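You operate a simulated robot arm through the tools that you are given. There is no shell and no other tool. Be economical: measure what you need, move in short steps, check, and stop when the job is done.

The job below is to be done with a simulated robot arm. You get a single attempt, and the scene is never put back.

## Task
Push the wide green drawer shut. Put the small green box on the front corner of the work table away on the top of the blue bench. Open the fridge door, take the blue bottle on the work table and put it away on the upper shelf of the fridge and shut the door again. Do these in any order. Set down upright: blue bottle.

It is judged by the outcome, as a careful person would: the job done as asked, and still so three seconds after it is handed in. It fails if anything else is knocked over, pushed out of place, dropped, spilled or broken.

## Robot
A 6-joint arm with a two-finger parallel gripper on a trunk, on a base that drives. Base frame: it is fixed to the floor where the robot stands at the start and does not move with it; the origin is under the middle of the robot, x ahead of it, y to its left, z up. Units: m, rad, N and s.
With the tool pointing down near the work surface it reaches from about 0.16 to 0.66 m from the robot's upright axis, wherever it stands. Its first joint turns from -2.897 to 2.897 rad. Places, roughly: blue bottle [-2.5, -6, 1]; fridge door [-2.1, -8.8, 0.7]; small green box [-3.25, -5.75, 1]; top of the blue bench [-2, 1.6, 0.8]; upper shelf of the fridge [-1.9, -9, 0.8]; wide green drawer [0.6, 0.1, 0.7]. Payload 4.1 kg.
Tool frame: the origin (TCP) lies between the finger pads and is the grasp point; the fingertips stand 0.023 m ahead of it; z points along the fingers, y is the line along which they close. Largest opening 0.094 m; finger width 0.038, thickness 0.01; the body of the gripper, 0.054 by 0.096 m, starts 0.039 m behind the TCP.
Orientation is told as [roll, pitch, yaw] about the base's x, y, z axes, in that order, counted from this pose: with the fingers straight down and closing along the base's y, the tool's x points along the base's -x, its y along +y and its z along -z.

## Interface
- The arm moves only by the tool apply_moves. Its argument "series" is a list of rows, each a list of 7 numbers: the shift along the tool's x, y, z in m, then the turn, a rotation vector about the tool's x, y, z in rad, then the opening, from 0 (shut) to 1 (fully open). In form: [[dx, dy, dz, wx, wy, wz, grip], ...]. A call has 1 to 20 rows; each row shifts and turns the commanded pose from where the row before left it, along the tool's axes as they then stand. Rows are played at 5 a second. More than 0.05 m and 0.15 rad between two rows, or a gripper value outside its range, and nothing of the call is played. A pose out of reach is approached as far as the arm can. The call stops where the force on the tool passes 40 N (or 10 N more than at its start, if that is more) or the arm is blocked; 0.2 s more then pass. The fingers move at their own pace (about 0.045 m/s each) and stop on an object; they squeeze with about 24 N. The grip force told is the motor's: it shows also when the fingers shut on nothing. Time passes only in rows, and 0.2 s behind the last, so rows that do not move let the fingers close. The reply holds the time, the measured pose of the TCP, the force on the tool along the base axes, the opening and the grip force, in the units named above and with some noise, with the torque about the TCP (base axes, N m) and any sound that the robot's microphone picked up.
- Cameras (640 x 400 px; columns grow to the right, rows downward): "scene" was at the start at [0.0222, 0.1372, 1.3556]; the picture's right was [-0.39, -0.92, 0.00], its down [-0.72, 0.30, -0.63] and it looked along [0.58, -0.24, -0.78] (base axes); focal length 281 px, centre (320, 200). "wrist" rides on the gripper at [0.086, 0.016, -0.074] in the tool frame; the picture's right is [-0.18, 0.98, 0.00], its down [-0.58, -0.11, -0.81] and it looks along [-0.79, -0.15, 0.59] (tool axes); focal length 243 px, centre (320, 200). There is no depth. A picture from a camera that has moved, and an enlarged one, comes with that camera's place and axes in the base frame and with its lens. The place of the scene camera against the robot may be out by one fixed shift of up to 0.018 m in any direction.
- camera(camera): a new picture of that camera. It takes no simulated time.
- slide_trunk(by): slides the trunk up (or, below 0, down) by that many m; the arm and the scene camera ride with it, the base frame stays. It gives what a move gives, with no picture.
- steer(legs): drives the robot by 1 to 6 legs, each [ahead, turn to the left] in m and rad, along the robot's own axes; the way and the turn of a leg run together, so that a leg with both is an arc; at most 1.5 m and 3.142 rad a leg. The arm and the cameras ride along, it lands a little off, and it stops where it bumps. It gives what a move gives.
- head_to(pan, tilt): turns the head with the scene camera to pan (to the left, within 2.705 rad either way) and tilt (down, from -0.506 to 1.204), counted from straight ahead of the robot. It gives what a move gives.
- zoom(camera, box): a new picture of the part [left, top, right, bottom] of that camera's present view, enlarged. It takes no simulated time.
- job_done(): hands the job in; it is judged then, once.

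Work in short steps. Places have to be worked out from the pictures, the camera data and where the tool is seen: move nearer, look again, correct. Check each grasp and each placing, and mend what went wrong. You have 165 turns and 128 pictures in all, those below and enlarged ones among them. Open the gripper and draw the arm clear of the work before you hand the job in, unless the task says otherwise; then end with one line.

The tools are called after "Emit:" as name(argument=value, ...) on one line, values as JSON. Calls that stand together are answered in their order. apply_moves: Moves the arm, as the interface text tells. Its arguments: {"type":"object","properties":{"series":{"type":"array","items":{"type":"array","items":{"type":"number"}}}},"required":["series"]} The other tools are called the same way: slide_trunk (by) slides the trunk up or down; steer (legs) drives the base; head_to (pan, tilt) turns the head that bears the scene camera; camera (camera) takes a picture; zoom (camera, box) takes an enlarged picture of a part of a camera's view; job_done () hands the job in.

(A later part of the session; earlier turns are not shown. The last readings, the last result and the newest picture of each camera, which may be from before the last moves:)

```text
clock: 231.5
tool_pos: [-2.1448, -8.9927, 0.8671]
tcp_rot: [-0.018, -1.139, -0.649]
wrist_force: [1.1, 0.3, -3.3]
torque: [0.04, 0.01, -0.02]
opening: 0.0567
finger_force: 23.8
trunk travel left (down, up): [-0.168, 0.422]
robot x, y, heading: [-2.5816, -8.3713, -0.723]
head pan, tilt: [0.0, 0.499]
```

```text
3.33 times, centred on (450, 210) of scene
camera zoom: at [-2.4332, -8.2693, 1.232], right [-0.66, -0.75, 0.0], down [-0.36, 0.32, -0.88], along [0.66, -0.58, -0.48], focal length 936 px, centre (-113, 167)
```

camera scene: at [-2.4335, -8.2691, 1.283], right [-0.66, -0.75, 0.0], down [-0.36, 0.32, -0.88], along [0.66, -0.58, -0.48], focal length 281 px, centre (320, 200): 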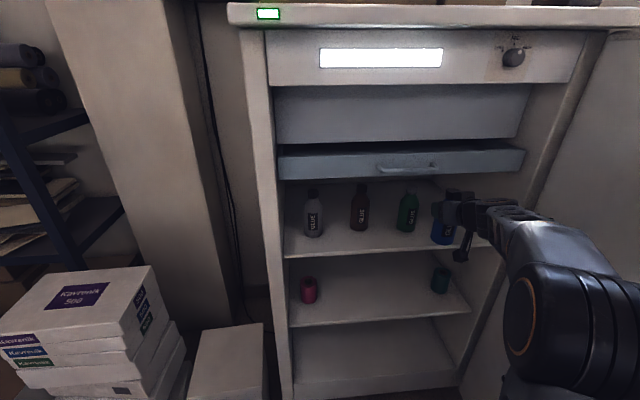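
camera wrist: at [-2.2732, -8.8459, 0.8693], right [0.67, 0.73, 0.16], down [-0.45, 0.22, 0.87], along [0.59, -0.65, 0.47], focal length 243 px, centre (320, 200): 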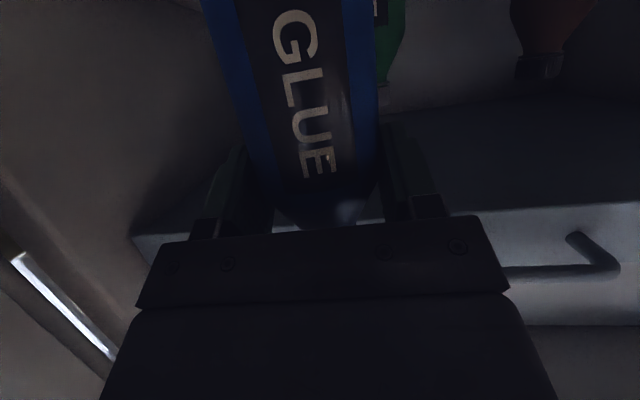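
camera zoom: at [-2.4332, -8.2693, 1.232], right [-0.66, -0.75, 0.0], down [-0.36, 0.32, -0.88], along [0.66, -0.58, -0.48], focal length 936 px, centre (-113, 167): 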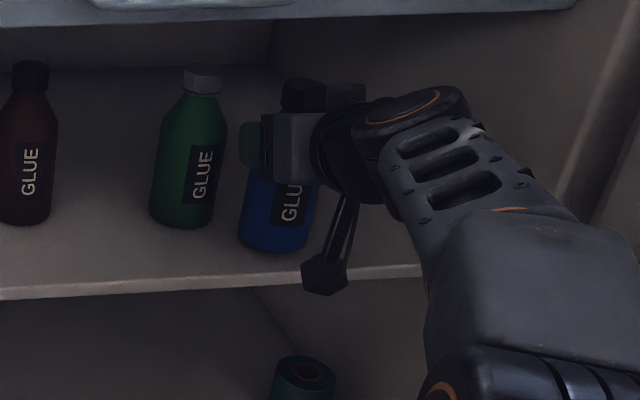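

The bottle is still free but only ~3 cm from the shelf's front edge (shelf ≈0.76). Shift 3 cm right and 5 cm deeper before lowering further.

Emit:
apply_moves(series=[[0, -0.03, 0, 0, 0, 0, 0], [-0.0104, 0, 0.0227, 0, 0, 0, 0], [-0.0104, 0, 0.0227, 0, 0, 0, 0]])

Emit:
slide_trunk(by=-0.005)

Emit:
zoom(camera="scene", box=[350, 150, 530, 270])

```text
clock: 232.3
tool_pos: [-2.1239, -9.0473, 0.8646]
tcp_rot: [-0.014, -1.137, -0.65]
wrist_force: [0.3, 0.4, -2.4]
torque: [0.03, 0.01, -0.02]
opening: 0.0563
finger_force: 24.3
trunk travel left (down, up): [-0.168, 0.422]
robot x, y, heading: [-2.5802, -8.3692, -0.722]
head pan, tilt: [0.0, 0.499]
```

```text
clock: 232.8
tool_pos: [-2.1236, -9.0493, 0.8603]
tcp_rot: [-0.016, -1.14, -0.649]
wrist_force: [0.0, 0.7, -3.2]
torque: [0.0, 0.01, 0.0]
opening: 0.0562
finger_force: 24.0
trunk travel left (down, up): [-0.163, 0.427]
robot x, y, heading: [-2.5814, -8.3729, -0.721]
head pan, tilt: [0.0, 0.499]
```

```text
3.33 times, centred on (440, 210) of scene
camera zoom: at [-2.4332, -8.2693, 1.227], right [-0.66, -0.75, 0.0], down [-0.36, 0.32, -0.88], along [0.66, -0.58, -0.48], focal length 936 px, centre (-80, 167)
```

zoom: 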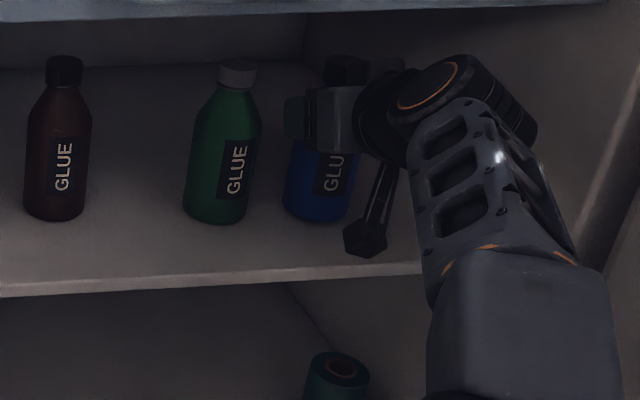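

Now level with its neighbours, likely just above the shelf. Lower in 4 mm steps.

Emit:
slide_trunk(by=-0.004)

Emit:
slide_trunk(by=-0.004)

Emit:
slide_trunk(by=-0.004)

```text
clock: 233.4
tool_pos: [-2.1229, -9.048, 0.8582]
tcp_rot: [-0.017, -1.142, -0.647]
wrist_force: [1.2, -0.2, -1.6]
torque: [-0.08, -0.08, -0.03]
opening: 0.0565
finger_force: 23.8
trunk travel left (down, up): [-0.159, 0.431]
robot x, y, heading: [-2.5788, -8.3718, -0.718]
head pan, tilt: [0.0, 0.499]
```

```text
clock: 233.9
tool_pos: [-2.1238, -9.0476, 0.8578]
tcp_rot: [-0.019, -1.146, -0.645]
wrist_force: [3.0, -5.5, 14.8]
torque: [-0.1, -0.43, -0.09]
opening: 0.0564
finger_force: 23.8
trunk travel left (down, up): [-0.155, 0.435]
robot x, y, heading: [-2.5804, -8.376, -0.721]
head pan, tilt: [0.0, 0.499]
```

```text
clock: 234.4
tool_pos: [-2.1251, -9.0475, 0.8538]
tcp_rot: [-0.021, -1.145, -0.647]
wrist_force: [-0.3, -3.1, 22.3]
torque: [0.06, -0.31, -0.05]
opening: 0.0565
finger_force: 24.2
trunk travel left (down, up): [-0.151, 0.439]
robot x, y, heading: [-2.5772, -8.3751, -0.721]
head pan, tilt: [0.0, 0.499]
```

Contact found. Relieve the pressure, then open gently.

Emit:
slide_trunk(by=0.006)

Emit:
apply_moves(series=[[0, 0, 0, 0, 0, 0, 0.65], [0, 0, 0, 0, 0, 0, 0.7], [0, 0, 0, 0, 0, 0, 0.75], [0, 0, 0, 0, 0, 0, 0.8], [0, 0, 0, 0, 0, 0, 0.8]])

Emit:
zoom(camera="scene", box=[350, 150, 530, 270])

Emit:
camera(camera="wrist")

```text
clock: 235.0
tool_pos: [-2.1245, -9.0471, 0.854]
tcp_rot: [-0.016, -1.137, -0.649]
wrist_force: [-3.2, 0.4, 5.6]
torque: [-0.11, 0.06, -0.07]
opening: 0.0566
finger_force: 24.0
trunk travel left (down, up): [-0.157, 0.433]
robot x, y, heading: [-2.5809, -8.3731, -0.724]
head pan, tilt: [0.0, 0.499]
```

```text
clock: 236.2
tool_pos: [-2.1233, -9.0483, 0.8556]
tcp_rot: [-0.016, -1.14, -0.649]
wrist_force: [-0.2, -0.8, -0.6]
torque: [-0.02, -0.02, 0.03]
opening: 0.0752
finger_force: 0.2
trunk travel left (down, up): [-0.157, 0.433]
robot x, y, heading: [-2.5784, -8.3761, -0.72]
head pan, tilt: [0.0, 0.499]
```

```text
3.33 times, centred on (440, 210) of scene
camera zoom: at [-2.4334, -8.2691, 1.221], right [-0.66, -0.75, 0.0], down [-0.36, 0.32, -0.88], along [0.66, -0.58, -0.48], focal length 936 px, centre (-80, 167)
```

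zoom: 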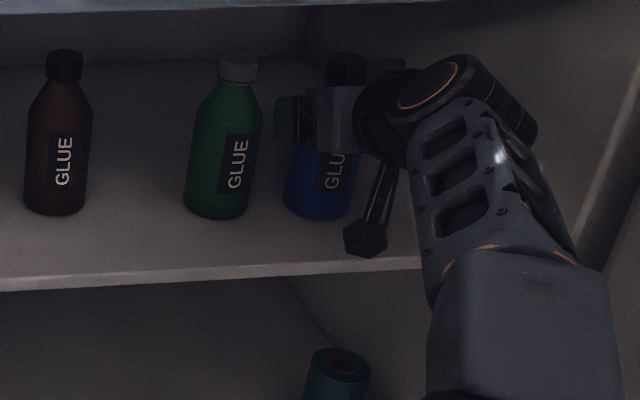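

```text
61 pictures are left
camera wrist: at [-2.195, -8.9726, 0.8077], right [0.67, 0.73, 0.16], down [-0.45, 0.22, 0.87], along [0.59, -0.65, 0.47], focal length 243 px, centre (320, 200)
```

wrist: 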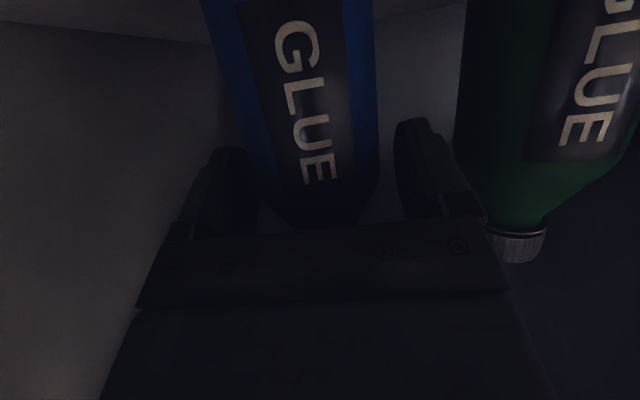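

Bottle is free and upright. Withdraw level straight back.

Emit:
apply_moves(series=[[0.0125, 0, -0.0272, 0, 0, 0, 0.8], [0.0167, 0, -0.0363, 0, 0, 0, 0.8], [0.0167, 0, -0.0363, 0, 0, 0, 0.8], [0.0167, 0, -0.0363, 0, 0, 0, 0.8]])

Emit:
zoom(camera="scene", box=[270, 110, 550, 310])

```text
clock: 237.2
tool_pos: [-2.2419, -8.9559, 0.8555]
tcp_rot: [-0.018, -1.14, -0.648]
wrist_force: [-0.1, 0.1, 0.3]
torque: [-0.01, -0.02, 0.02]
opening: 0.0752
finger_force: 0.1
trunk travel left (down, up): [-0.157, 0.433]
robot x, y, heading: [-2.5781, -8.375, -0.72]
head pan, tilt: [0.0, 0.499]
```

```text
2.00 times, centred on (410, 210) of scene
camera zoom: at [-2.4331, -8.2693, 1.221], right [-0.66, -0.75, 0.0], down [-0.36, 0.32, -0.88], along [0.66, -0.58, -0.48], focal length 562 px, centre (140, 180)
```

zoom: 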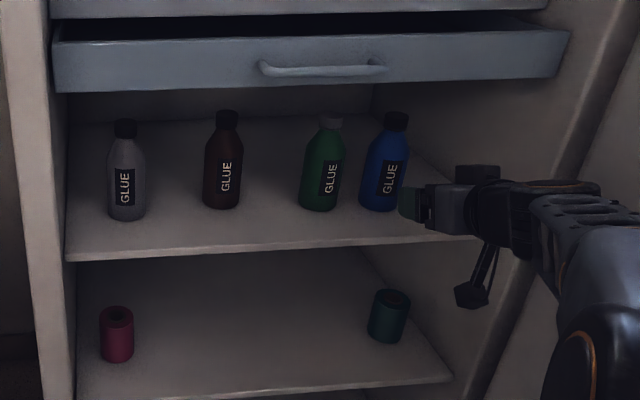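

Bottle is standing on the upper shelf. Back out, retract and lower the tool, and then check the door from the pre-point before closing it.

Emit:
steer(legs=[[-0.5, 0]])

Emit:
apply_moves(series=[[0.0167, 0, -0.0363, 0, 0, 0, 0], [0.0167, 0, -0.0363, 0, 0, 0, 0], [0.0167, 0, -0.0363, 0, 0, 0, 0], [0.0125, 0, -0.0272, 0, 0, 0, 0]])

Emit:
head_to(pan=-0.4, tilt=0.7)

Emit:
camera(camera="scene")

```text
clock: 240.1
tool_pos: [-2.6168, -8.6252, 0.8558]
tcp_rot: [-0.017, -1.14, -0.647]
wrist_force: [-0.7, 0.5, -0.4]
torque: [-0.02, -0.01, 0.04]
opening: 0.0752
finger_force: 0.1
trunk travel left (down, up): [-0.157, 0.433]
robot x, y, heading: [-2.9547, -8.0431, -0.718]
head pan, tilt: [0.0, 0.499]
```

```text
clock: 241.1
tool_pos: [-2.7358, -8.5321, 0.8562]
tcp_rot: [-0.018, -1.14, -0.646]
wrist_force: [0.1, 0.9, -0.3]
torque: [-0.01, 0.0, 0.01]
opening: 0.0
finger_force: 14.2
trunk travel left (down, up): [-0.157, 0.433]
robot x, y, heading: [-2.9607, -8.0433, -0.712]
head pan, tilt: [0.0, 0.499]
```

```text
clock: 242.0
tool_pos: [-2.7354, -8.533, 0.8557]
tcp_rot: [-0.018, -1.139, -0.645]
wrist_force: [0.7, -0.2, -0.3]
torque: [-0.01, 0.0, -0.01]
opening: 0.0
finger_force: 23.7
trunk travel left (down, up): [-0.157, 0.433]
robot x, y, heading: [-2.9565, -8.0424, -0.719]
head pan, tilt: [-0.4, 0.7]
```

```text
59 pictures are left
camera scene: at [-2.8428, -7.9541, 1.2033], right [-0.9, -0.44, 0.0], down [-0.28, 0.58, -0.77], along [0.34, -0.69, -0.64], focal length 281 px, centre (320, 200)
```

scene: 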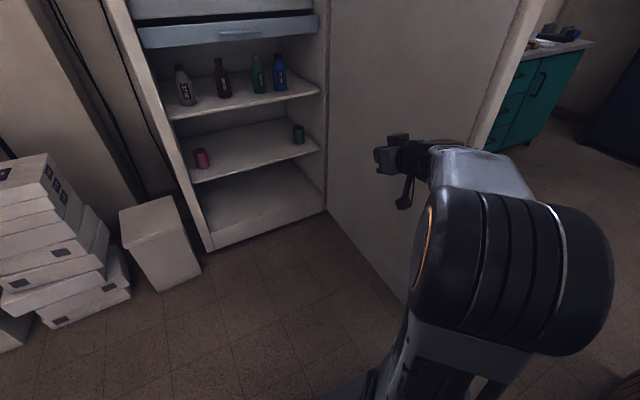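

Turn right with the tool tucked so it passes outside the door's tip; lower 5 cm to go beneath the handle.

Emit:
slide_trunk(by=-0.05)

Emit:
steer(legs=[[0, -0.7]])

Emit:
head_to(pan=0.15, tilt=0.7)

Emit:
camera(camera="scene")

```text
clock: 242.9
tool_pos: [-2.7358, -8.5302, 0.8062]
tcp_rot: [-0.018, -1.14, -0.647]
wrist_force: [-0.7, -0.1, 0.3]
torque: [-0.02, -0.01, 0.0]
opening: 0.0002
finger_force: 24.1
trunk travel left (down, up): [-0.107, 0.483]
robot x, y, heading: [-2.9552, -8.0424, -0.71]
head pan, tilt: [-0.4, 0.7]
```

```text
clock: 245.2
tool_pos: [-3.1045, -8.5595, 0.8067]
tcp_rot: [-0.016, -1.141, -1.348]
wrist_force: [-0.2, 0.0, -0.9]
torque: [-0.02, 0.0, -0.04]
opening: 0.0001
finger_force: 24.1
trunk travel left (down, up): [-0.107, 0.483]
robot x, y, heading: [-2.9546, -8.0404, -1.422]
head pan, tilt: [-0.4, 0.7]
```

```text
clock: 246.2
tool_pos: [-3.1045, -8.5568, 0.8059]
tcp_rot: [-0.017, -1.139, -1.349]
wrist_force: [0.1, -0.2, -0.3]
torque: [-0.01, -0.02, -0.01]
opening: 0.0
finger_force: 24.1
trunk travel left (down, up): [-0.107, 0.483]
robot x, y, heading: [-2.9561, -8.0411, -1.425]
head pan, tilt: [0.15, 0.7]
```

```text
58 pictures are left
camera scene: at [-2.7637, -8.0398, 1.1533], right [-0.96, -0.29, 0.0], down [-0.19, 0.62, -0.76], along [0.22, -0.73, -0.64], focal length 281 px, centre (320, 200)
```

scene: 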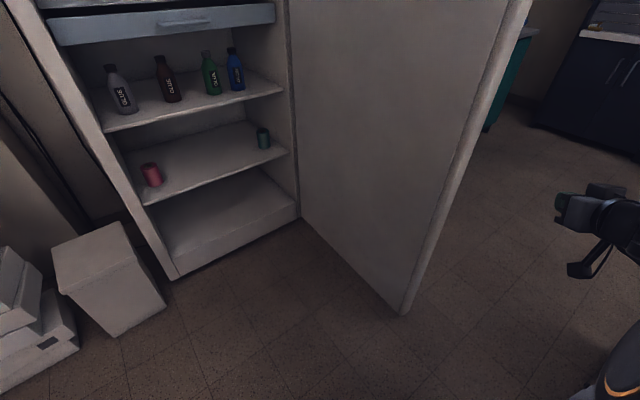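

Tool is outside the door. Extend 0.2 m past the tip and swing left to start closing the door.

Emit:
apply_moves(series=[[-0.0167, 0, 0.0363, 0, 0, 0, 0], [-0.0167, 0, 0.0363, 0, 0, 0, 0], [-0.0167, 0, 0.0363, 0, 0, 0, 0], [-0.0167, 0, 0.0363, 0, 0, 0, 0], [-0.0167, 0, 0.0363, 0, 0, 0, 0]])

Emit:
steer(legs=[[0, 0.5]])

Emit:
camera(camera="scene")

```text
clock: 247.4
tool_pos: [-3.0655, -8.7528, 0.8064]
tcp_rot: [-0.015, -1.139, -1.351]
wrist_force: [0.2, -0.1, 0.5]
torque: [0.01, -0.01, 0.0]
opening: 0.0
finger_force: 23.8
trunk travel left (down, up): [-0.107, 0.483]
robot x, y, heading: [-2.9588, -8.0438, -1.423]
head pan, tilt: [0.15, 0.7]
```

```text
clock: 249.2
tool_pos: [-2.7124, -8.7184, 0.806]
tcp_rot: [-0.018, -1.14, -0.853]
wrist_force: [0.9, 0.7, 0.1]
torque: [0.0, 0.01, 0.0]
opening: 0.0
finger_force: 24.0
trunk travel left (down, up): [-0.107, 0.483]
robot x, y, heading: [-2.9552, -8.0419, -0.924]
head pan, tilt: [0.15, 0.7]
```

```text
57 pictures are left
camera scene: at [-2.7869, -7.9538, 1.1533], right [-0.7, -0.72, 0.0], down [-0.46, 0.45, -0.76], along [0.55, -0.53, -0.64], focal length 281 px, centre (320, 200)
```

scene: 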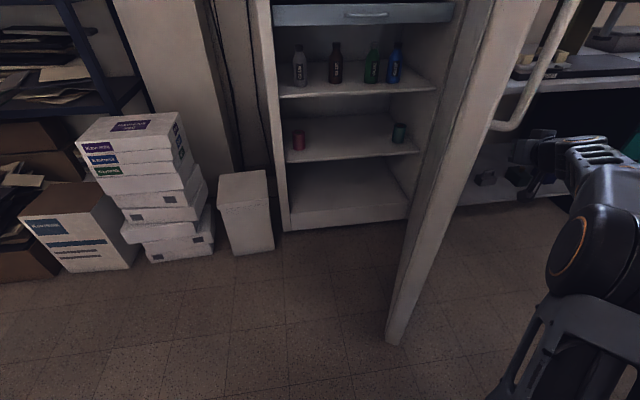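

Door is following. Continue turning left.

Emit:
steer(legs=[[0, 0.55]])

Emit:
head_to(pan=-0.5, tilt=0.6)

Emit:
camera(camera="scene")

```text
clock: 251.1
tool_pos: [-2.3944, -8.4904, 0.8062]
tcp_rot: [-0.018, -1.141, -0.301]
wrist_force: [0.7, -0.4, 0.0]
torque: [-0.02, 0.0, -0.02]
opening: 0.0
finger_force: 24.3
trunk travel left (down, up): [-0.107, 0.483]
robot x, y, heading: [-2.9584, -8.0437, -0.37]
head pan, tilt: [0.15, 0.7]
```

```text
clock: 252.1
tool_pos: [-2.3948, -8.4908, 0.8067]
tcp_rot: [-0.017, -1.139, -0.301]
wrist_force: [0.2, 0.2, -0.1]
torque: [0.0, -0.02, 0.01]
opening: 0.0
finger_force: 23.8
trunk travel left (down, up): [-0.107, 0.483]
robot x, y, heading: [-2.9586, -8.0435, -0.37]
head pan, tilt: [-0.499, 0.6]
```

```text
56 pictures are left
camera scene: at [-2.8826, -7.9335, 1.1619], right [-0.77, -0.64, 0.0], down [-0.36, 0.43, -0.82], along [0.53, -0.63, -0.57], focal length 281 px, centre (320, 200)
```

scene: 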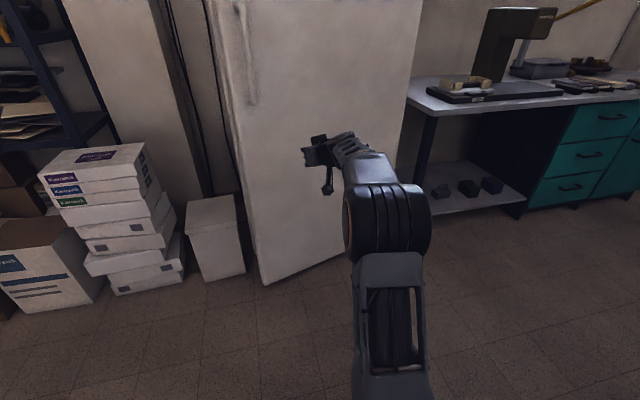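

Door is ~20° from shut. Drive forward to push it nearly closed.

Emit:
steer(legs=[[0.3, 0]])

Emit:
camera(camera="scene")

```text
clock: 254.2
tool_pos: [-2.1167, -8.6007, 0.8062]
tcp_rot: [-0.018, -1.138, -0.303]
wrist_force: [0.8, -0.4, -0.1]
torque: [-0.02, 0.01, -0.03]
opening: 0.0002
finger_force: 24.2
trunk travel left (down, up): [-0.107, 0.483]
robot x, y, heading: [-2.6753, -8.1502, -0.378]
head pan, tilt: [-0.499, 0.6]
```

```text
55 pictures are left
camera scene: at [-2.6033, -8.0433, 1.1619], right [-0.77, -0.64, 0.0], down [-0.36, 0.43, -0.83], along [0.53, -0.63, -0.56], focal length 281 px, centre (320, 200)
```

scene: 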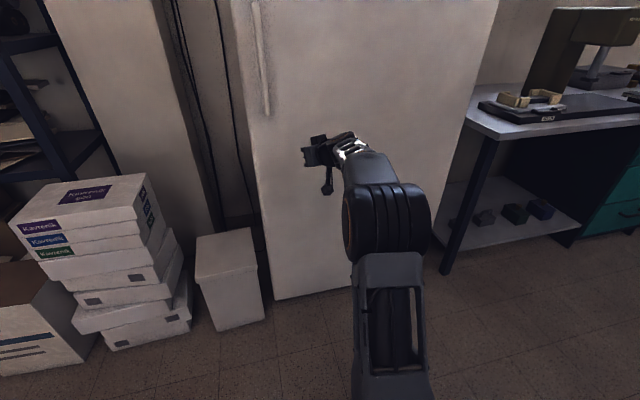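

Push the rest with the arm under force sensing.

Emit:
apply_moves(series=[[-0.0125, 0, 0.0272, 0, 0, 0, 0], [-0.0125, 0, 0.0272, 0, 0, 0, 0], [-0.0125, 0, 0.0272, 0, 0, 0, 0], [-0.0125, 0, 0.0272, 0, 0, 0, 0], [-0.0125, 0, 0.0272, 0, 0, 0, 0]])

Emit:
camera(camera="scene")

```text
clock: 254.8
tool_pos: [-2.0655, -8.6181, 0.8073]
tcp_rot: [-0.012, -1.127, -0.297]
wrist_force: [-35.1, 26.1, 3.3]
torque: [-0.26, -0.31, 0.0]
opening: 0.0002
finger_force: 24.5
trunk travel left (down, up): [-0.107, 0.483]
robot x, y, heading: [-2.6785, -8.1535, -0.382]
head pan, tilt: [-0.499, 0.6]
stopped in row 3: the force on the tool passed its limit (the readings are from after the stop); the commanded pose is now the measured one
```

```text
54 pictures are left
camera scene: at [-2.607, -8.0408, 1.162], right [-0.77, -0.64, 0.0], down [-0.36, 0.43, -0.83], along [0.53, -0.63, -0.56], focal length 281 px, centre (320, 200)
```

scene: 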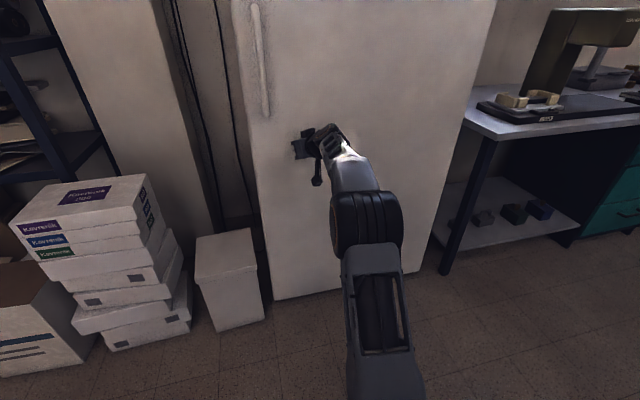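

Firm resistance: the door seems shut. Retract and inspect the gap.

Emit:
apply_moves(series=[[0.0167, 0, -0.0363, 0, 0, 0, 0], [0.0167, 0, -0.0363, 0, 0, 0, 0], [0.0167, 0, -0.0363, 0, 0, 0, 0]])

Emit:
slide_trunk(by=0.35)

Emit:
head_to(pan=-0.4, tilt=0.4)

Emit:
camera(camera="scene")

```text
clock: 255.6
tool_pos: [-2.1768, -8.583, 0.8043]
tcp_rot: [-0.008, -1.125, -0.303]
wrist_force: [0.6, 1.2, -0.5]
torque: [-0.01, -0.05, 0.02]
opening: 0.0
finger_force: 24.1
trunk travel left (down, up): [-0.107, 0.483]
robot x, y, heading: [-2.6758, -8.152, -0.377]
head pan, tilt: [-0.499, 0.6]
```

```text
clock: 259.1
tool_pos: [-2.1759, -8.584, 1.1552]
tcp_rot: [-0.01, -1.125, -0.301]
wrist_force: [-0.2, -0.4, 0.7]
torque: [0.0, 0.01, 0.02]
opening: 0.0
finger_force: 23.5
trunk travel left (down, up): [-0.457, 0.133]
robot x, y, heading: [-2.6788, -8.1544, -0.374]
head pan, tilt: [-0.499, 0.6]
```

```text
clock: 259.8
tool_pos: [-2.1763, -8.5833, 1.1552]
tcp_rot: [-0.007, -1.125, -0.304]
wrist_force: [0.4, -0.4, 1.0]
torque: [-0.02, 0.02, -0.04]
opening: 0.0
finger_force: 24.4
trunk travel left (down, up): [-0.457, 0.133]
robot x, y, heading: [-2.6771, -8.1524, -0.376]
head pan, tilt: [-0.4, 0.4]
```

```text
53 pictures are left
camera scene: at [-2.5938, -8.0403, 1.5301], right [-0.7, -0.71, 0.0], down [-0.28, 0.27, -0.92], along [0.66, -0.65, -0.39], focal length 281 px, centre (320, 200)
```

scene: 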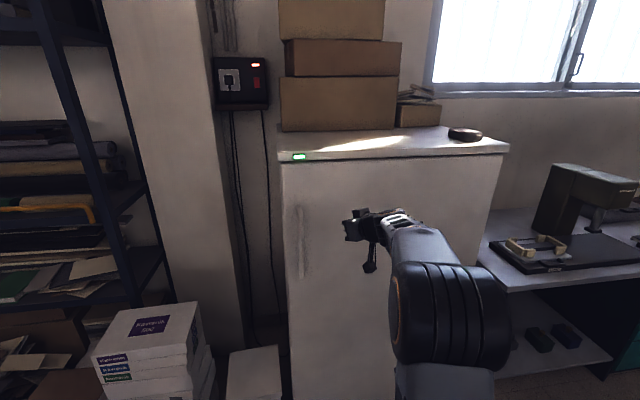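

Emit:
zoom(camera="scene", box=[260, 130, 520, 300])

```text
2.35 times, centred on (390, 215) of scene
camera zoom: at [-2.5938, -8.0403, 1.5301], right [-0.7, -0.71, 0.0], down [-0.28, 0.27, -0.92], along [0.66, -0.65, -0.39], focal length 661 px, centre (155, 165)
```

zoom: 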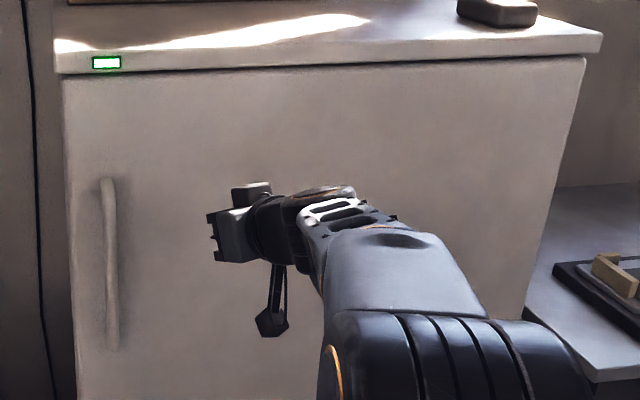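

Door is shut, parallel to the cabinet. Next: the green box at ≈(-3.196,-5.685). Retract the arm and drive back up along the table.

Emit:
apply_moves(series=[[0.0167, 0, -0.0363, 0, 0, 0, 0.5], [0.0167, 0, -0.0363, 0, 0, 0, 0.5], [0.0167, 0, -0.0363, 0, 0, 0, 0.5]])

Emit:
steer(legs=[[0, 1.41], [0.64, 0], [0, 0.535], [0.6, 0]])

```text
clock: 260.6
tool_pos: [-2.2906, -8.5471, 1.1561]
tcp_rot: [-0.008, -1.126, -0.301]
wrist_force: [0.5, 0.7, 0.1]
torque: [0.03, 0.0, 0.02]
opening: 0.0471
finger_force: 0.0
trunk travel left (down, up): [-0.457, 0.133]
robot x, y, heading: [-2.6752, -8.1476, -0.377]
head pan, tilt: [-0.4, 0.4]
```

```text
clock: 272.1
tool_pos: [-2.1032, -6.5019, 1.1544]
tcp_rot: [-0.009, -1.127, 1.624]
wrist_force: [0.4, 0.1, 0.5]
torque: [0.0, -0.02, 0.01]
opening: 0.047
finger_force: 0.0
trunk travel left (down, up): [-0.457, 0.133]
robot x, y, heading: [-2.3381, -7.0002, 1.55]
head pan, tilt: [-0.4, 0.4]
```

Back up slightly to keep the tool off the roll stand, then turn and drive along the table edge to the box corner.

Emit:
steer(legs=[[-0.12, 0], [0, 0.892], [0.8, 0], [0.73, 0]])

Emit:
steer(legs=[[0, -1.35]])

Emit:
head_to(pan=0.1, tilt=0.8)

Emit:
camera(camera="scene")

```text
clock: 283.1
tool_pos: [-3.7491, -5.64, 1.1556]
tcp_rot: [-0.009, -1.125, 2.511]
wrist_force: [0.1, 0.2, 0.5]
torque: [0.02, 0.03, 0.02]
opening: 0.0467
finger_force: 0.1
trunk travel left (down, up): [-0.457, 0.133]
robot x, y, heading: [-3.5092, -6.1404, 2.435]
head pan, tilt: [-0.4, 0.4]
```

```text
clock: 286.8
tool_pos: [-3.0812, -5.7899, 1.1553]
tcp_rot: [-0.008, -1.126, 1.175]
wrist_force: [0.4, 0.0, -0.4]
torque: [-0.02, -0.01, -0.01]
opening: 0.0472
finger_force: 0.0
trunk travel left (down, up): [-0.457, 0.133]
robot x, y, heading: [-3.5083, -6.1399, 1.101]
head pan, tilt: [-0.4, 0.4]
```

```text
clock: 287.7
tool_pos: [-3.0811, -5.7889, 1.1562]
tcp_rot: [-0.01, -1.126, 1.176]
wrist_force: [0.5, 0.2, 0.3]
torque: [-0.03, 0.04, 0.03]
opening: 0.0469
finger_force: 0.0
trunk travel left (down, up): [-0.457, 0.133]
robot x, y, heading: [-3.5133, -6.1384, 1.103]
head pan, tilt: [0.099, 0.799]
```

```text
51 pictures are left
camera scene: at [-3.6441, -6.0415, 1.4951], right [0.93, -0.36, 0.0], down [-0.26, -0.67, -0.7], along [0.25, 0.65, -0.72], focal length 281 px, centre (320, 200)
```

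scene: 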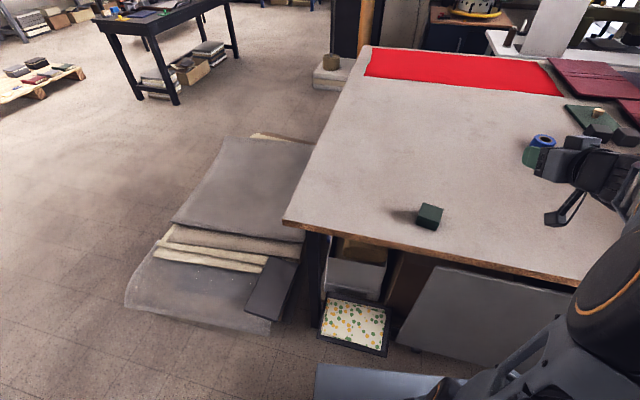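

Box confirmed at ≈(-3.196,-5.687). Turn the tool to point down, open, and look at the box orientation.

Emit:
apply_moves(series=[[0, 0, 0, 0, 0.15, 0, 1], [0, 0, 0, 0, 0.15, 0, 1], [0, 0, 0, 0, 0.15, 0, 1], [0, 0, 0, 0, 0.15, 0, 1], [0, 0, 0, 0, 0.15, 0, 1], [0, 0, 0, 0, 0.15, 0, 1], [0, 0, 0, 0, 0.15, 0, 1], [0, 0, 0, 0, 0.075, 0, 1]])

Emit:
zoom(camera="scene", box=[380, 180, 480, 250])

Emit:
camera(camera="wrist")

```text
clock: 289.5
tool_pos: [-3.0819, -5.7886, 1.1569]
tcp_rot: [-0.005, 0.001, 1.167]
wrist_force: [0.0, -0.1, 0.4]
torque: [-0.01, 0.01, 0.03]
opening: 0.094
finger_force: 0.0
trunk travel left (down, up): [-0.457, 0.133]
robot x, y, heading: [-3.5117, -6.1401, 1.105]
head pan, tilt: [0.099, 0.799]
```

```text
5.71 times, centred on (430, 215) of scene
camera zoom: at [-3.6441, -6.0413, 1.495], right [0.93, -0.36, 0.0], down [-0.26, -0.67, -0.7], along [0.25, 0.65, -0.72], focal length 1606 px, centre (-309, 114)
```

zoom: 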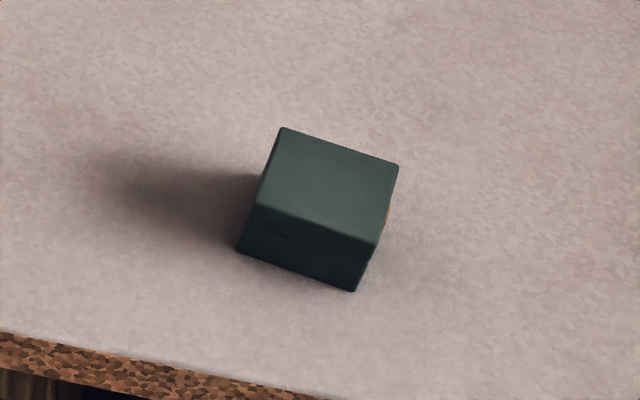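

```text
49 pictures are left
camera wrist: at [-3.1299, -5.863, 1.231], right [-0.83, 0.56, 0.0], down [0.33, 0.49, 0.81], along [0.45, 0.67, -0.59], focal length 243 px, centre (320, 200)
```

wrist: 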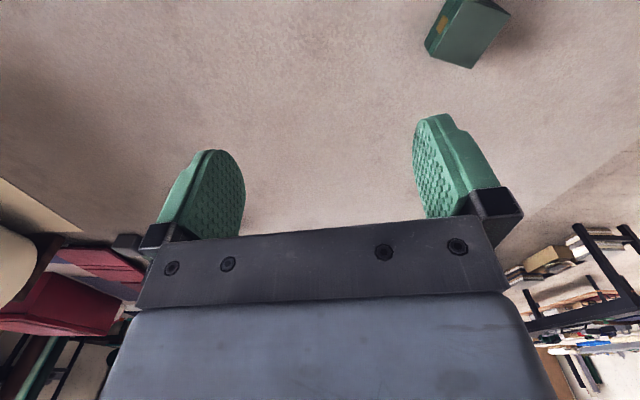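

Box is ~5.4 cm square, ~4 cm tall, centre ≈(-3.198,-5.690), edges at ±45°, with a clasp on its SE face. Move above it and rotate to grip the faces without the clasp.

Emit:
apply_moves(series=[[-0.0114, 0.0364, 0, 0, 0, -0.144, 1], [0, 0, 0, 0, 0, 0, 1]])

```text
clock: 290.1
tool_pos: [-3.11, -5.7632, 1.1556]
tcp_rot: [-0.004, -0.001, 1.312]
wrist_force: [0.2, -0.2, 0.5]
torque: [-0.01, -0.01, -0.01]
opening: 0.0942
finger_force: 0.0
trunk travel left (down, up): [-0.457, 0.133]
robot x, y, heading: [-3.5096, -6.1355, 1.106]
head pan, tilt: [0.099, 0.799]
```

Emit:
apply_moves(series=[[0, 0, 0, 0, 0, -0.144, 1], [0, 0, 0, 0, 0, -0.144, 1], [0, 0, 0, 0, 0, -0.144, 1], [0, 0, 0, 0, 0, -0.144, 1], [0, 0, 0, 0, 0, -0.144, 1], [0, 0, 0, 0, 0, -0.144, 1], [0, 0, 0, 0, 0, -0.144, 1], [-0.0378, 0.005, 0, 0, 0, 0, 1], [-0.0378, 0.005, 0, 0, 0, 0, 1], [-0.0378, 0.005, 0.0, 0, 0, 0, 1]])

Emit:
camera(camera="wrist")

Emit:
zoom(camera="scene", box=[340, 80, 560, 250])

```text
clock: 292.3
tool_pos: [-3.1995, -5.6913, 1.1569]
tcp_rot: [-0.002, 0.005, 2.319]
wrist_force: [0.1, 0.4, -0.4]
torque: [-0.03, -0.02, -0.02]
opening: 0.094
finger_force: 0.1
trunk travel left (down, up): [-0.457, 0.133]
robot x, y, heading: [-3.5092, -6.1375, 1.101]
head pan, tilt: [0.099, 0.799]
```

```text
48 pictures are left
camera wrist: at [-3.1524, -5.7665, 1.23], right [-0.84, -0.53, 0.0], down [-0.32, 0.5, 0.8], along [-0.43, 0.68, -0.59], focal length 243 px, centre (320, 200)
```

wrist: 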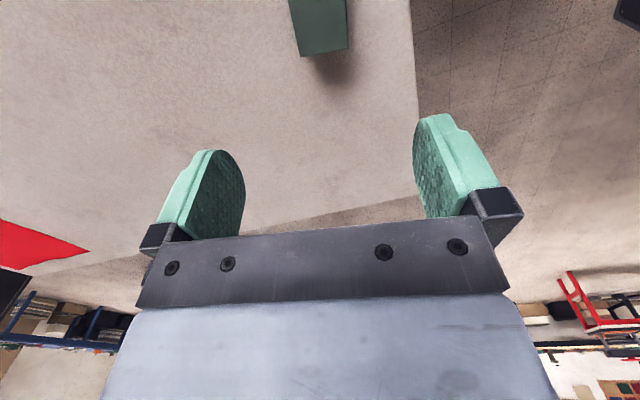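

```text
2.35 times, centred on (450, 165) of scene
camera zoom: at [-3.6444, -6.0414, 1.495], right [0.93, -0.36, 0.0], down [-0.26, -0.67, -0.7], along [0.25, 0.65, -0.72], focal length 661 px, centre (14, 282)
```

zoom: 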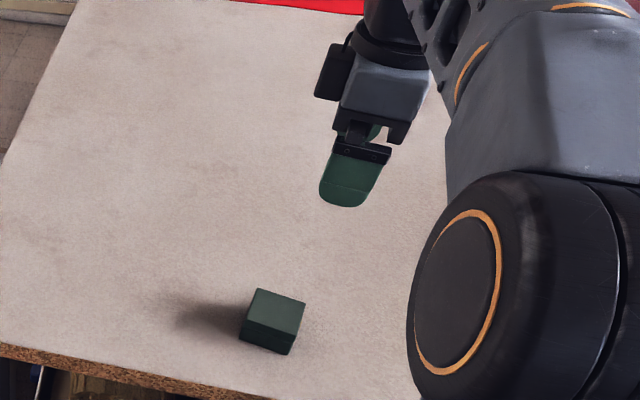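

Alignment over the box checks out. Descend to z≈0.955 first.

Emit:
apply_moves(series=[[0, 0, 0.05, 0, 0, 0, 1], [0, 0, 0.05, 0, 0, 0, 1], [0, 0, 0.05, 0, 0, 0, 1], [0, 0, 0.045, 0, 0, 0, 1]])

Emit:
camera(camera="wrist")

Emit:
zoom(camera="scene", box=[370, 150, 510, 260])

```text
clock: 293.3
tool_pos: [-3.198, -5.6921, 0.9605]
tcp_rot: [-0.001, 0.005, 2.32]
wrist_force: [0.2, -0.4, 0.6]
torque: [-0.03, 0.0, -0.01]
opening: 0.094
finger_force: 0.1
trunk travel left (down, up): [-0.457, 0.133]
robot x, y, heading: [-3.5096, -6.1361, 1.105]
head pan, tilt: [0.099, 0.799]
```

```text
46 pictures are left
camera wrist: at [-3.1502, -5.7673, 1.0343], right [-0.85, -0.53, 0.0], down [-0.32, 0.5, 0.8], along [-0.43, 0.68, -0.59], focal length 243 px, centre (320, 200)
```

wrist: 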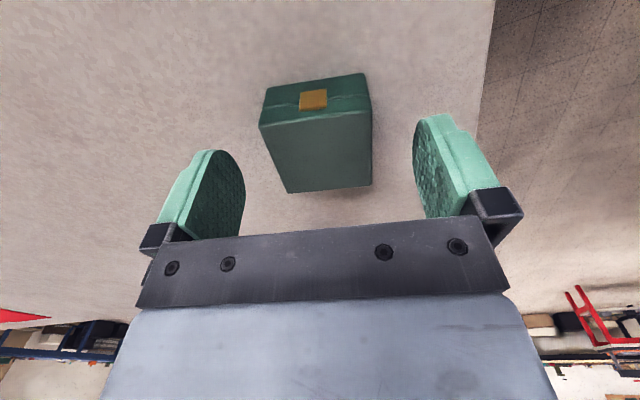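

```text
3.64 times, centred on (440, 205) of scene
camera zoom: at [-3.6441, -6.0413, 1.4951], right [0.93, -0.36, 0.0], down [-0.26, -0.67, -0.7], along [0.25, 0.65, -0.72], focal length 1022 px, centre (-116, 182)
```

zoom: 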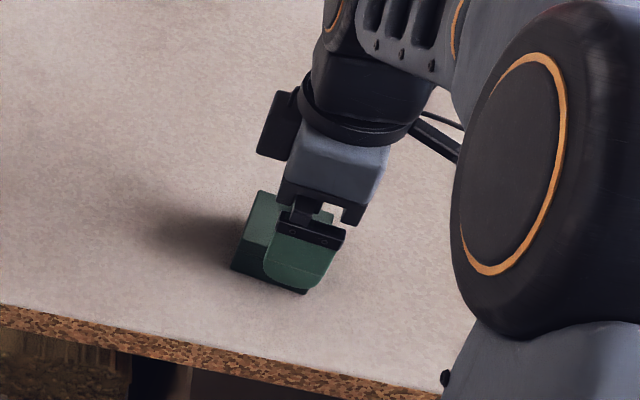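

Box is centred between the fingers. Lower the last 3 cm carefully and close.

Emit:
apply_moves(series=[[0, 0, 0.015, 0, 0, 0, 1], [0, 0, 0.01, 0, 0, 0, 1], [0, 0, 0.006, 0, 0, 0, 1], [0, 0, 0, 0, 0, 0, 0.8], [0, 0, 0, 0, 0, 0, 0.6], [0, 0, 0, 0, 0, 0, 0.4], [0, 0, 0, 0, 0, 0, 0.2], [0, 0, 0, 0, 0, 0, 0], [0, 0, 0, 0, 0, 0, 0]])

Emit:
camera(camera="wrist")

```text
clock: 295.3
tool_pos: [-3.1973, -5.6921, 0.9296]
tcp_rot: [-0.003, 0.004, 2.319]
wrist_force: [-0.6, 0.4, -0.5]
torque: [0.02, -0.01, 0.0]
opening: 0.0553
finger_force: 24.0
trunk travel left (down, up): [-0.457, 0.133]
robot x, y, heading: [-3.5118, -6.1395, 1.103]
head pan, tilt: [0.099, 0.799]
```

```text
44 pictures are left
camera wrist: at [-3.1502, -5.7673, 1.0043], right [-0.84, -0.53, 0.0], down [-0.32, 0.5, 0.8], along [-0.43, 0.68, -0.59], focal length 243 px, centre (320, 200)
```

wrist: 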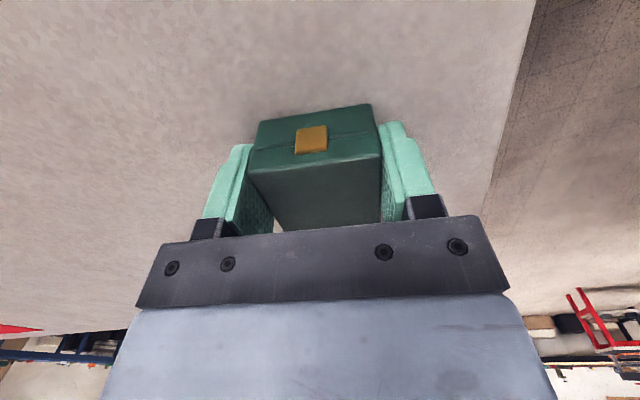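

Gripped at 5.5 cm. Lift with the trunk and check.

Emit:
slide_trunk(by=0.13)

Emit:
apply_moves(series=[[0, 0, -0.04, 0, 0, 0, 0], [0, 0, -0.04, 0, 0, 0, 0]])

Emit:
camera(camera="wrist")

```text
clock: 296.9
tool_pos: [-3.1978, -5.6911, 1.0597]
tcp_rot: [-0.002, 0.003, 2.319]
wrist_force: [-0.8, -0.8, 1.0]
torque: [0.0, -0.02, 0.0]
opening: 0.0556
finger_force: 24.0
trunk travel left (down, up): [-0.587, 0.003]
robot x, y, heading: [-3.5137, -6.1371, 1.106]
head pan, tilt: [0.099, 0.799]
```

```text
clock: 297.5
tool_pos: [-3.1993, -5.6919, 1.1391]
tcp_rot: [-0.003, 0.002, 2.319]
wrist_force: [-0.1, -0.9, -0.6]
torque: [-0.01, -0.02, -0.02]
opening: 0.0554
finger_force: 24.1
trunk travel left (down, up): [-0.587, 0.003]
robot x, y, heading: [-3.5103, -6.1372, 1.106]
head pan, tilt: [0.099, 0.799]
```

```text
43 pictures are left
camera wrist: at [-3.1518, -5.7668, 1.2144], right [-0.84, -0.53, 0.0], down [-0.32, 0.5, 0.8], along [-0.43, 0.68, -0.59], focal length 243 px, centre (320, 200)
```

wrist: 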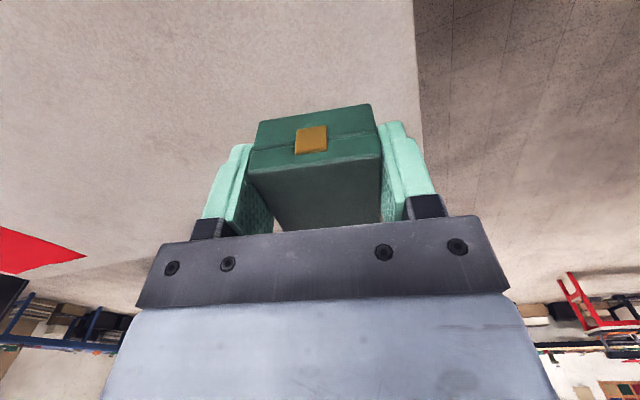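

Box held securely. Drive back out through the passage the way I came.

Emit:
steer(legs=[[0, 1.5], [0.97, 0], [0.96, 0]])

Emit:
steer(legs=[[0, -1.745], [1.5, 0], [1.5, 0]])

```text
clock: 310.8
tool_pos: [-5.5594, -4.7652, 1.1394]
tcp_rot: [-0.002, 0.003, -2.486]
wrist_force: [0.5, -0.6, -0.9]
torque: [-0.02, 0.0, -0.01]
opening: 0.0553
finger_force: 23.9
trunk travel left (down, up): [-0.587, 0.003]
robot x, y, heading: [-5.1433, -5.113, 2.583]
head pan, tilt: [0.099, 0.799]
```

```text
clock: 329.4
tool_pos: [-2.7613, -2.4958, 1.1397]
tcp_rot: [-0.002, 0.003, 2.081]
wrist_force: [0.2, 0.9, -0.8]
torque: [0.01, 0.04, 0.0]
opening: 0.0555
finger_force: 23.9
trunk travel left (down, up): [-0.587, 0.003]
robot x, y, heading: [-3.1682, -2.8574, 0.865]
head pan, tilt: [0.099, 0.799]
```

Emit:
steer(legs=[[0, 0.278], [0.95, 0], [0.95, 0]])

Emit:
head_to(pan=0.3, tilt=0.35)

Emit:
camera(camera="scene")

```text
clock: 339.9
tool_pos: [-2.0732, -0.6645, 1.1385]
tcp_rot: [-0.001, 0.002, 2.352]
wrist_force: [-0.1, 0.3, 0.4]
torque: [0.0, -0.03, 0.02]
opening: 0.0554
finger_force: 23.8
trunk travel left (down, up): [-0.587, 0.003]
robot x, y, heading: [-2.3691, -1.1177, 1.128]
head pan, tilt: [0.099, 0.799]
```

```text
clock: 340.8
tool_pos: [-2.074, -0.6636, 1.1393]
tcp_rot: [-0.001, 0.003, 2.352]
wrist_force: [0.0, 0.6, -0.1]
torque: [-0.04, -0.05, -0.01]
opening: 0.0557
finger_force: 24.5
trunk travel left (down, up): [-0.587, 0.003]
robot x, y, heading: [-2.3745, -1.1204, 1.134]
head pan, tilt: [0.3, 0.351]
```

```text
42 pictures are left
camera scene: at [-2.5226, -1.0123, 1.6646], right [0.99, -0.14, 0.0], down [-0.05, -0.34, -0.94], along [0.13, 0.93, -0.34], focal length 281 px, centre (320, 200)
```

scene: 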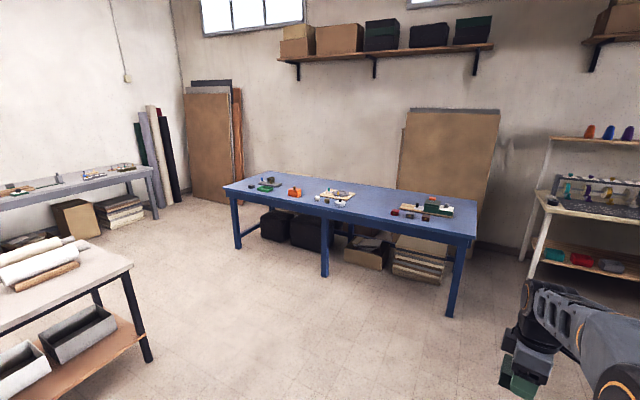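

Blue bench found: front edge from ≈(-3.1,2.0) to ≈(-1.22,0.6). Zoom to find a free spot.

Emit:
zoom(camera="scene", box=[215, 150, 495, 325])

```text
2.29 times, centred on (355, 238) of scene
camera zoom: at [-2.5226, -1.0123, 1.6646], right [0.99, -0.14, 0.0], down [-0.05, -0.34, -0.94], along [0.13, 0.93, -0.34], focal length 642 px, centre (240, 114)
```

zoom: 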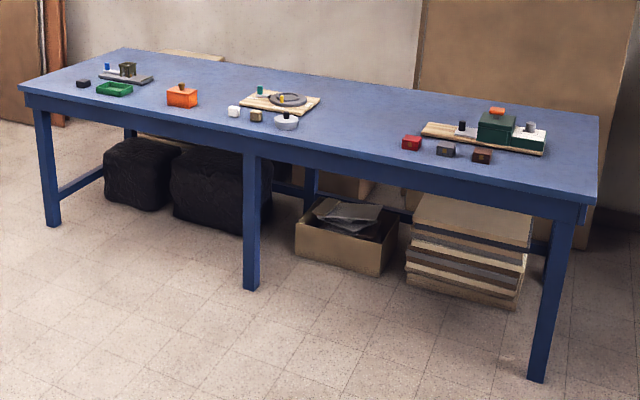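

Free area on the bench between the grey dish and the red box, around (-1.82,1.11). Drive up facing it.

Emit:
steer(legs=[[0, 0.378], [0.8, 0], [0.8, 0], [0, -0.572]])

Emit:
head_to(pan=0.0, tilt=0.65)

Emit:
camera(camera="scene")

```text
clock: 351.7
tool_pos: [-1.8933, 0.8666, 1.1399]
tcp_rot: [-0.003, 0.003, 2.155]
wrist_force: [0.1, -0.4, -1.2]
torque: [0.02, 0.01, 0.01]
opening: 0.0554
finger_force: 23.8
trunk travel left (down, up): [-0.587, 0.003]
robot x, y, heading: [-2.2763, 0.4763, 0.935]
head pan, tilt: [0.3, 0.351]
```

```text
clock: 352.5
tool_pos: [-1.8932, 0.8672, 1.1396]
tcp_rot: [-0.002, 0.004, 2.155]
wrist_force: [0.7, -0.5, -1.1]
torque: [0.01, 0.01, -0.03]
opening: 0.0554
finger_force: 24.0
trunk travel left (down, up): [-0.587, 0.003]
robot x, y, heading: [-2.2735, 0.4751, 0.938]
head pan, tilt: [0.0, 0.649]
```

```text
40 pictures are left
camera scene: at [-2.3799, 0.5977, 1.6377], right [0.81, -0.59, 0.0], down [-0.36, -0.49, -0.8], along [0.47, 0.64, -0.6], focal length 281 px, centre (320, 200)
```

scene: 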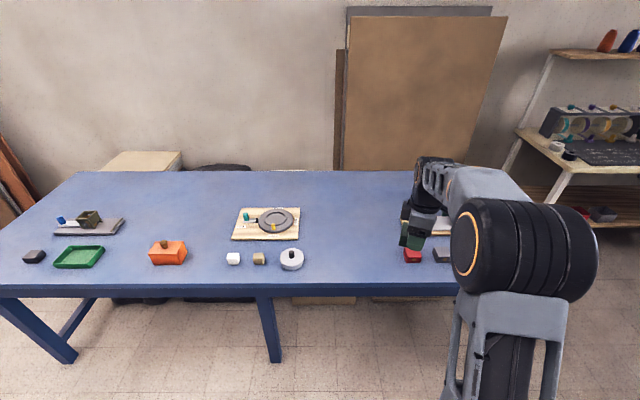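

Target spot T≈(-1.83,1.13). Drive forward 0.2 m, shift the tool, then lower most of the way with the trunk.

Emit:
steer(legs=[[0.2, 0]])

Emit:
apply_moves(series=[[-0.0385, -0.0034, 0, 0, 0, 0, 0], [-0.0385, -0.0034, 0, 0, 0, 0, 0], [-0.0385, -0.0034, 0, 0, 0, 0, 0]])

Emit:
slide_trunk(by=-0.22)

Emit:
camera(camera="scene")

Emit:
camera(camera="wrist")

```text
clock: 354.1
tool_pos: [-1.7748, 1.0292, 1.14]
tcp_rot: [-0.002, 0.003, 2.154]
wrist_force: [-0.2, 0.2, -0.8]
torque: [0.02, 0.04, 0.0]
opening: 0.0553
finger_force: 23.9
trunk travel left (down, up): [-0.587, 0.003]
robot x, y, heading: [-2.1566, 0.6371, 0.937]
head pan, tilt: [0.0, 0.649]
```

```text
clock: 354.9
tool_pos: [-1.8305, 1.1318, 1.1394]
tcp_rot: [-0.002, 0.003, 2.152]
wrist_force: [-1.2, 0.4, -0.3]
torque: [-0.03, -0.04, 0.04]
opening: 0.0551
finger_force: 24.1
trunk travel left (down, up): [-0.587, 0.003]
robot x, y, heading: [-2.1556, 0.6429, 0.937]
head pan, tilt: [0.0, 0.649]
```

```text
clock: 357.2
tool_pos: [-1.8288, 1.1302, 0.9203]
tcp_rot: [-0.002, 0.002, 2.153]
wrist_force: [-0.2, 0.2, 0.7]
torque: [-0.04, 0.01, 0.02]
opening: 0.0555
finger_force: 24.1
trunk travel left (down, up): [-0.367, 0.223]
robot x, y, heading: [-2.1552, 0.6386, 0.932]
head pan, tilt: [0.0, 0.649]
```

```text
39 pictures are left
camera scene: at [-2.2613, 0.7591, 1.4177], right [0.81, -0.59, 0.0], down [-0.36, -0.49, -0.8], along [0.47, 0.64, -0.6], focal length 281 px, centre (320, 200)
```

scene: 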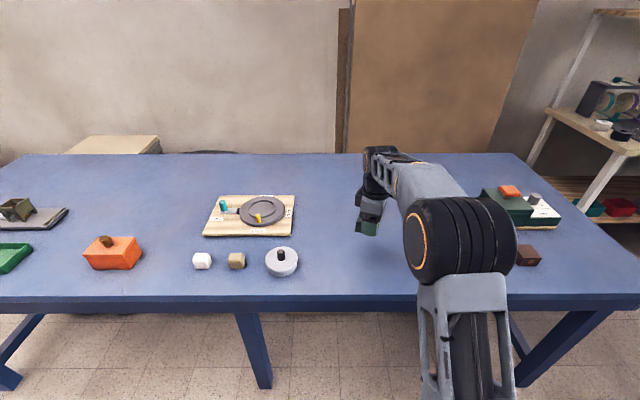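

```text
38 pictures are left
camera wrist: at [-1.7953, 1.0485, 0.9944], right [-0.92, -0.39, 0.0], down [-0.23, 0.55, 0.8], along [-0.31, 0.74, -0.59], focal length 243 px, centre (320, 200)
```

wrist: 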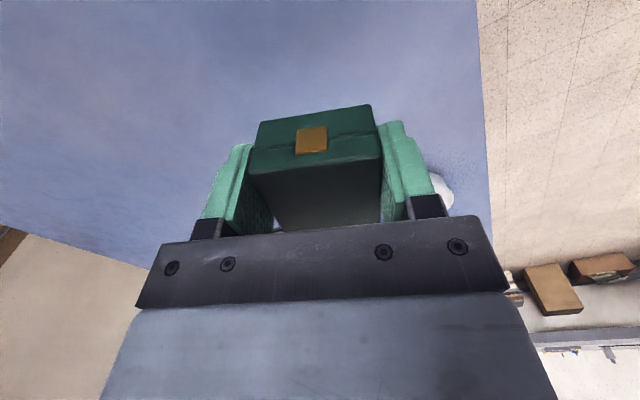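

Free area below confirmed. Lower further, then in small steps to contact.

Emit:
slide_trunk(by=-0.06)

Emit:
apply_moves(series=[[0, 0, 0.006, 0, 0, 0, 0], [0, 0, 0.006, 0, 0, 0, 0], [0, 0, 0.006, 0, 0, 0, 0]])

Emit:
zoom(camera="scene", box=[300, 130, 460, 270])

```text
clock: 358.2
tool_pos: [-1.8296, 1.1304, 0.8597]
tcp_rot: [-0.002, 0.002, 2.154]
wrist_force: [0.0, 0.8, -0.6]
torque: [0.05, 0.01, -0.01]
opening: 0.0555
finger_force: 24.2
trunk travel left (down, up): [-0.307, 0.283]
robot x, y, heading: [-2.1564, 0.6363, 0.934]
head pan, tilt: [0.0, 0.649]
```

```text
clock: 359.0
tool_pos: [-1.8288, 1.1305, 0.8412]
tcp_rot: [-0.002, 0.005, 2.153]
wrist_force: [0.2, -1.1, -1.0]
torque: [-0.02, 0.01, -0.01]
opening: 0.0554
finger_force: 23.6
trunk travel left (down, up): [-0.307, 0.283]
robot x, y, heading: [-2.155, 0.6371, 0.938]
head pan, tilt: [0.0, 0.649]
```

```text
2.86 times, centred on (380, 200) of scene
camera zoom: at [-2.2613, 0.7591, 1.3576], right [0.81, -0.59, 0.0], down [-0.36, -0.49, -0.8], along [0.47, 0.64, -0.6], focal length 803 px, centre (149, 200)
```

zoom: 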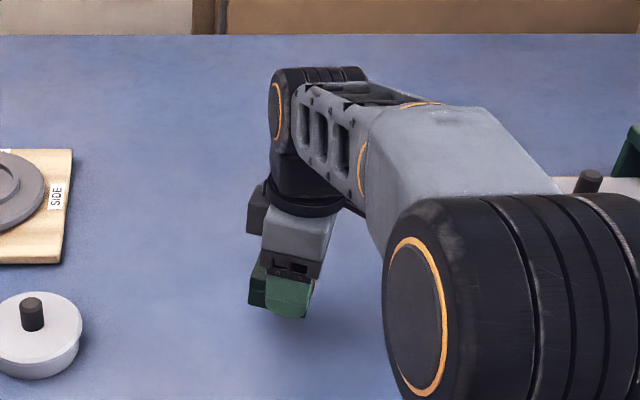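

Emit:
apply_moves(series=[[0, 0, 0.004, 0, 0, 0, 0], [0, 0, 0.004, 0, 0, 0, 0], [0, 0, 0.003, 0, 0, 0, 0]])

Emit:
apply_moves(series=[[0, 0, 0.003, 0, 0, 0, 0], [0, 0, 0.002, 0, 0, 0, 0]])

```text
clock: 359.8
tool_pos: [-1.8308, 1.1306, 0.8307]
tcp_rot: [-0.002, 0.003, 2.153]
wrist_force: [0.2, -0.4, -0.2]
torque: [0.03, 0.01, 0.0]
opening: 0.0552
finger_force: 24.5
trunk travel left (down, up): [-0.307, 0.283]
robot x, y, heading: [-2.1539, 0.6389, 0.931]
head pan, tilt: [0.0, 0.649]
```

```text
clock: 360.4
tool_pos: [-1.8301, 1.1316, 0.8258]
tcp_rot: [0.0, 0.003, 2.153]
wrist_force: [-0.3, 0.3, 0.4]
torque: [0.02, -0.02, 0.04]
opening: 0.0556
finger_force: 23.7
trunk travel left (down, up): [-0.307, 0.283]
robot x, y, heading: [-2.1567, 0.6365, 0.937]
head pan, tilt: [0.0, 0.649]
```

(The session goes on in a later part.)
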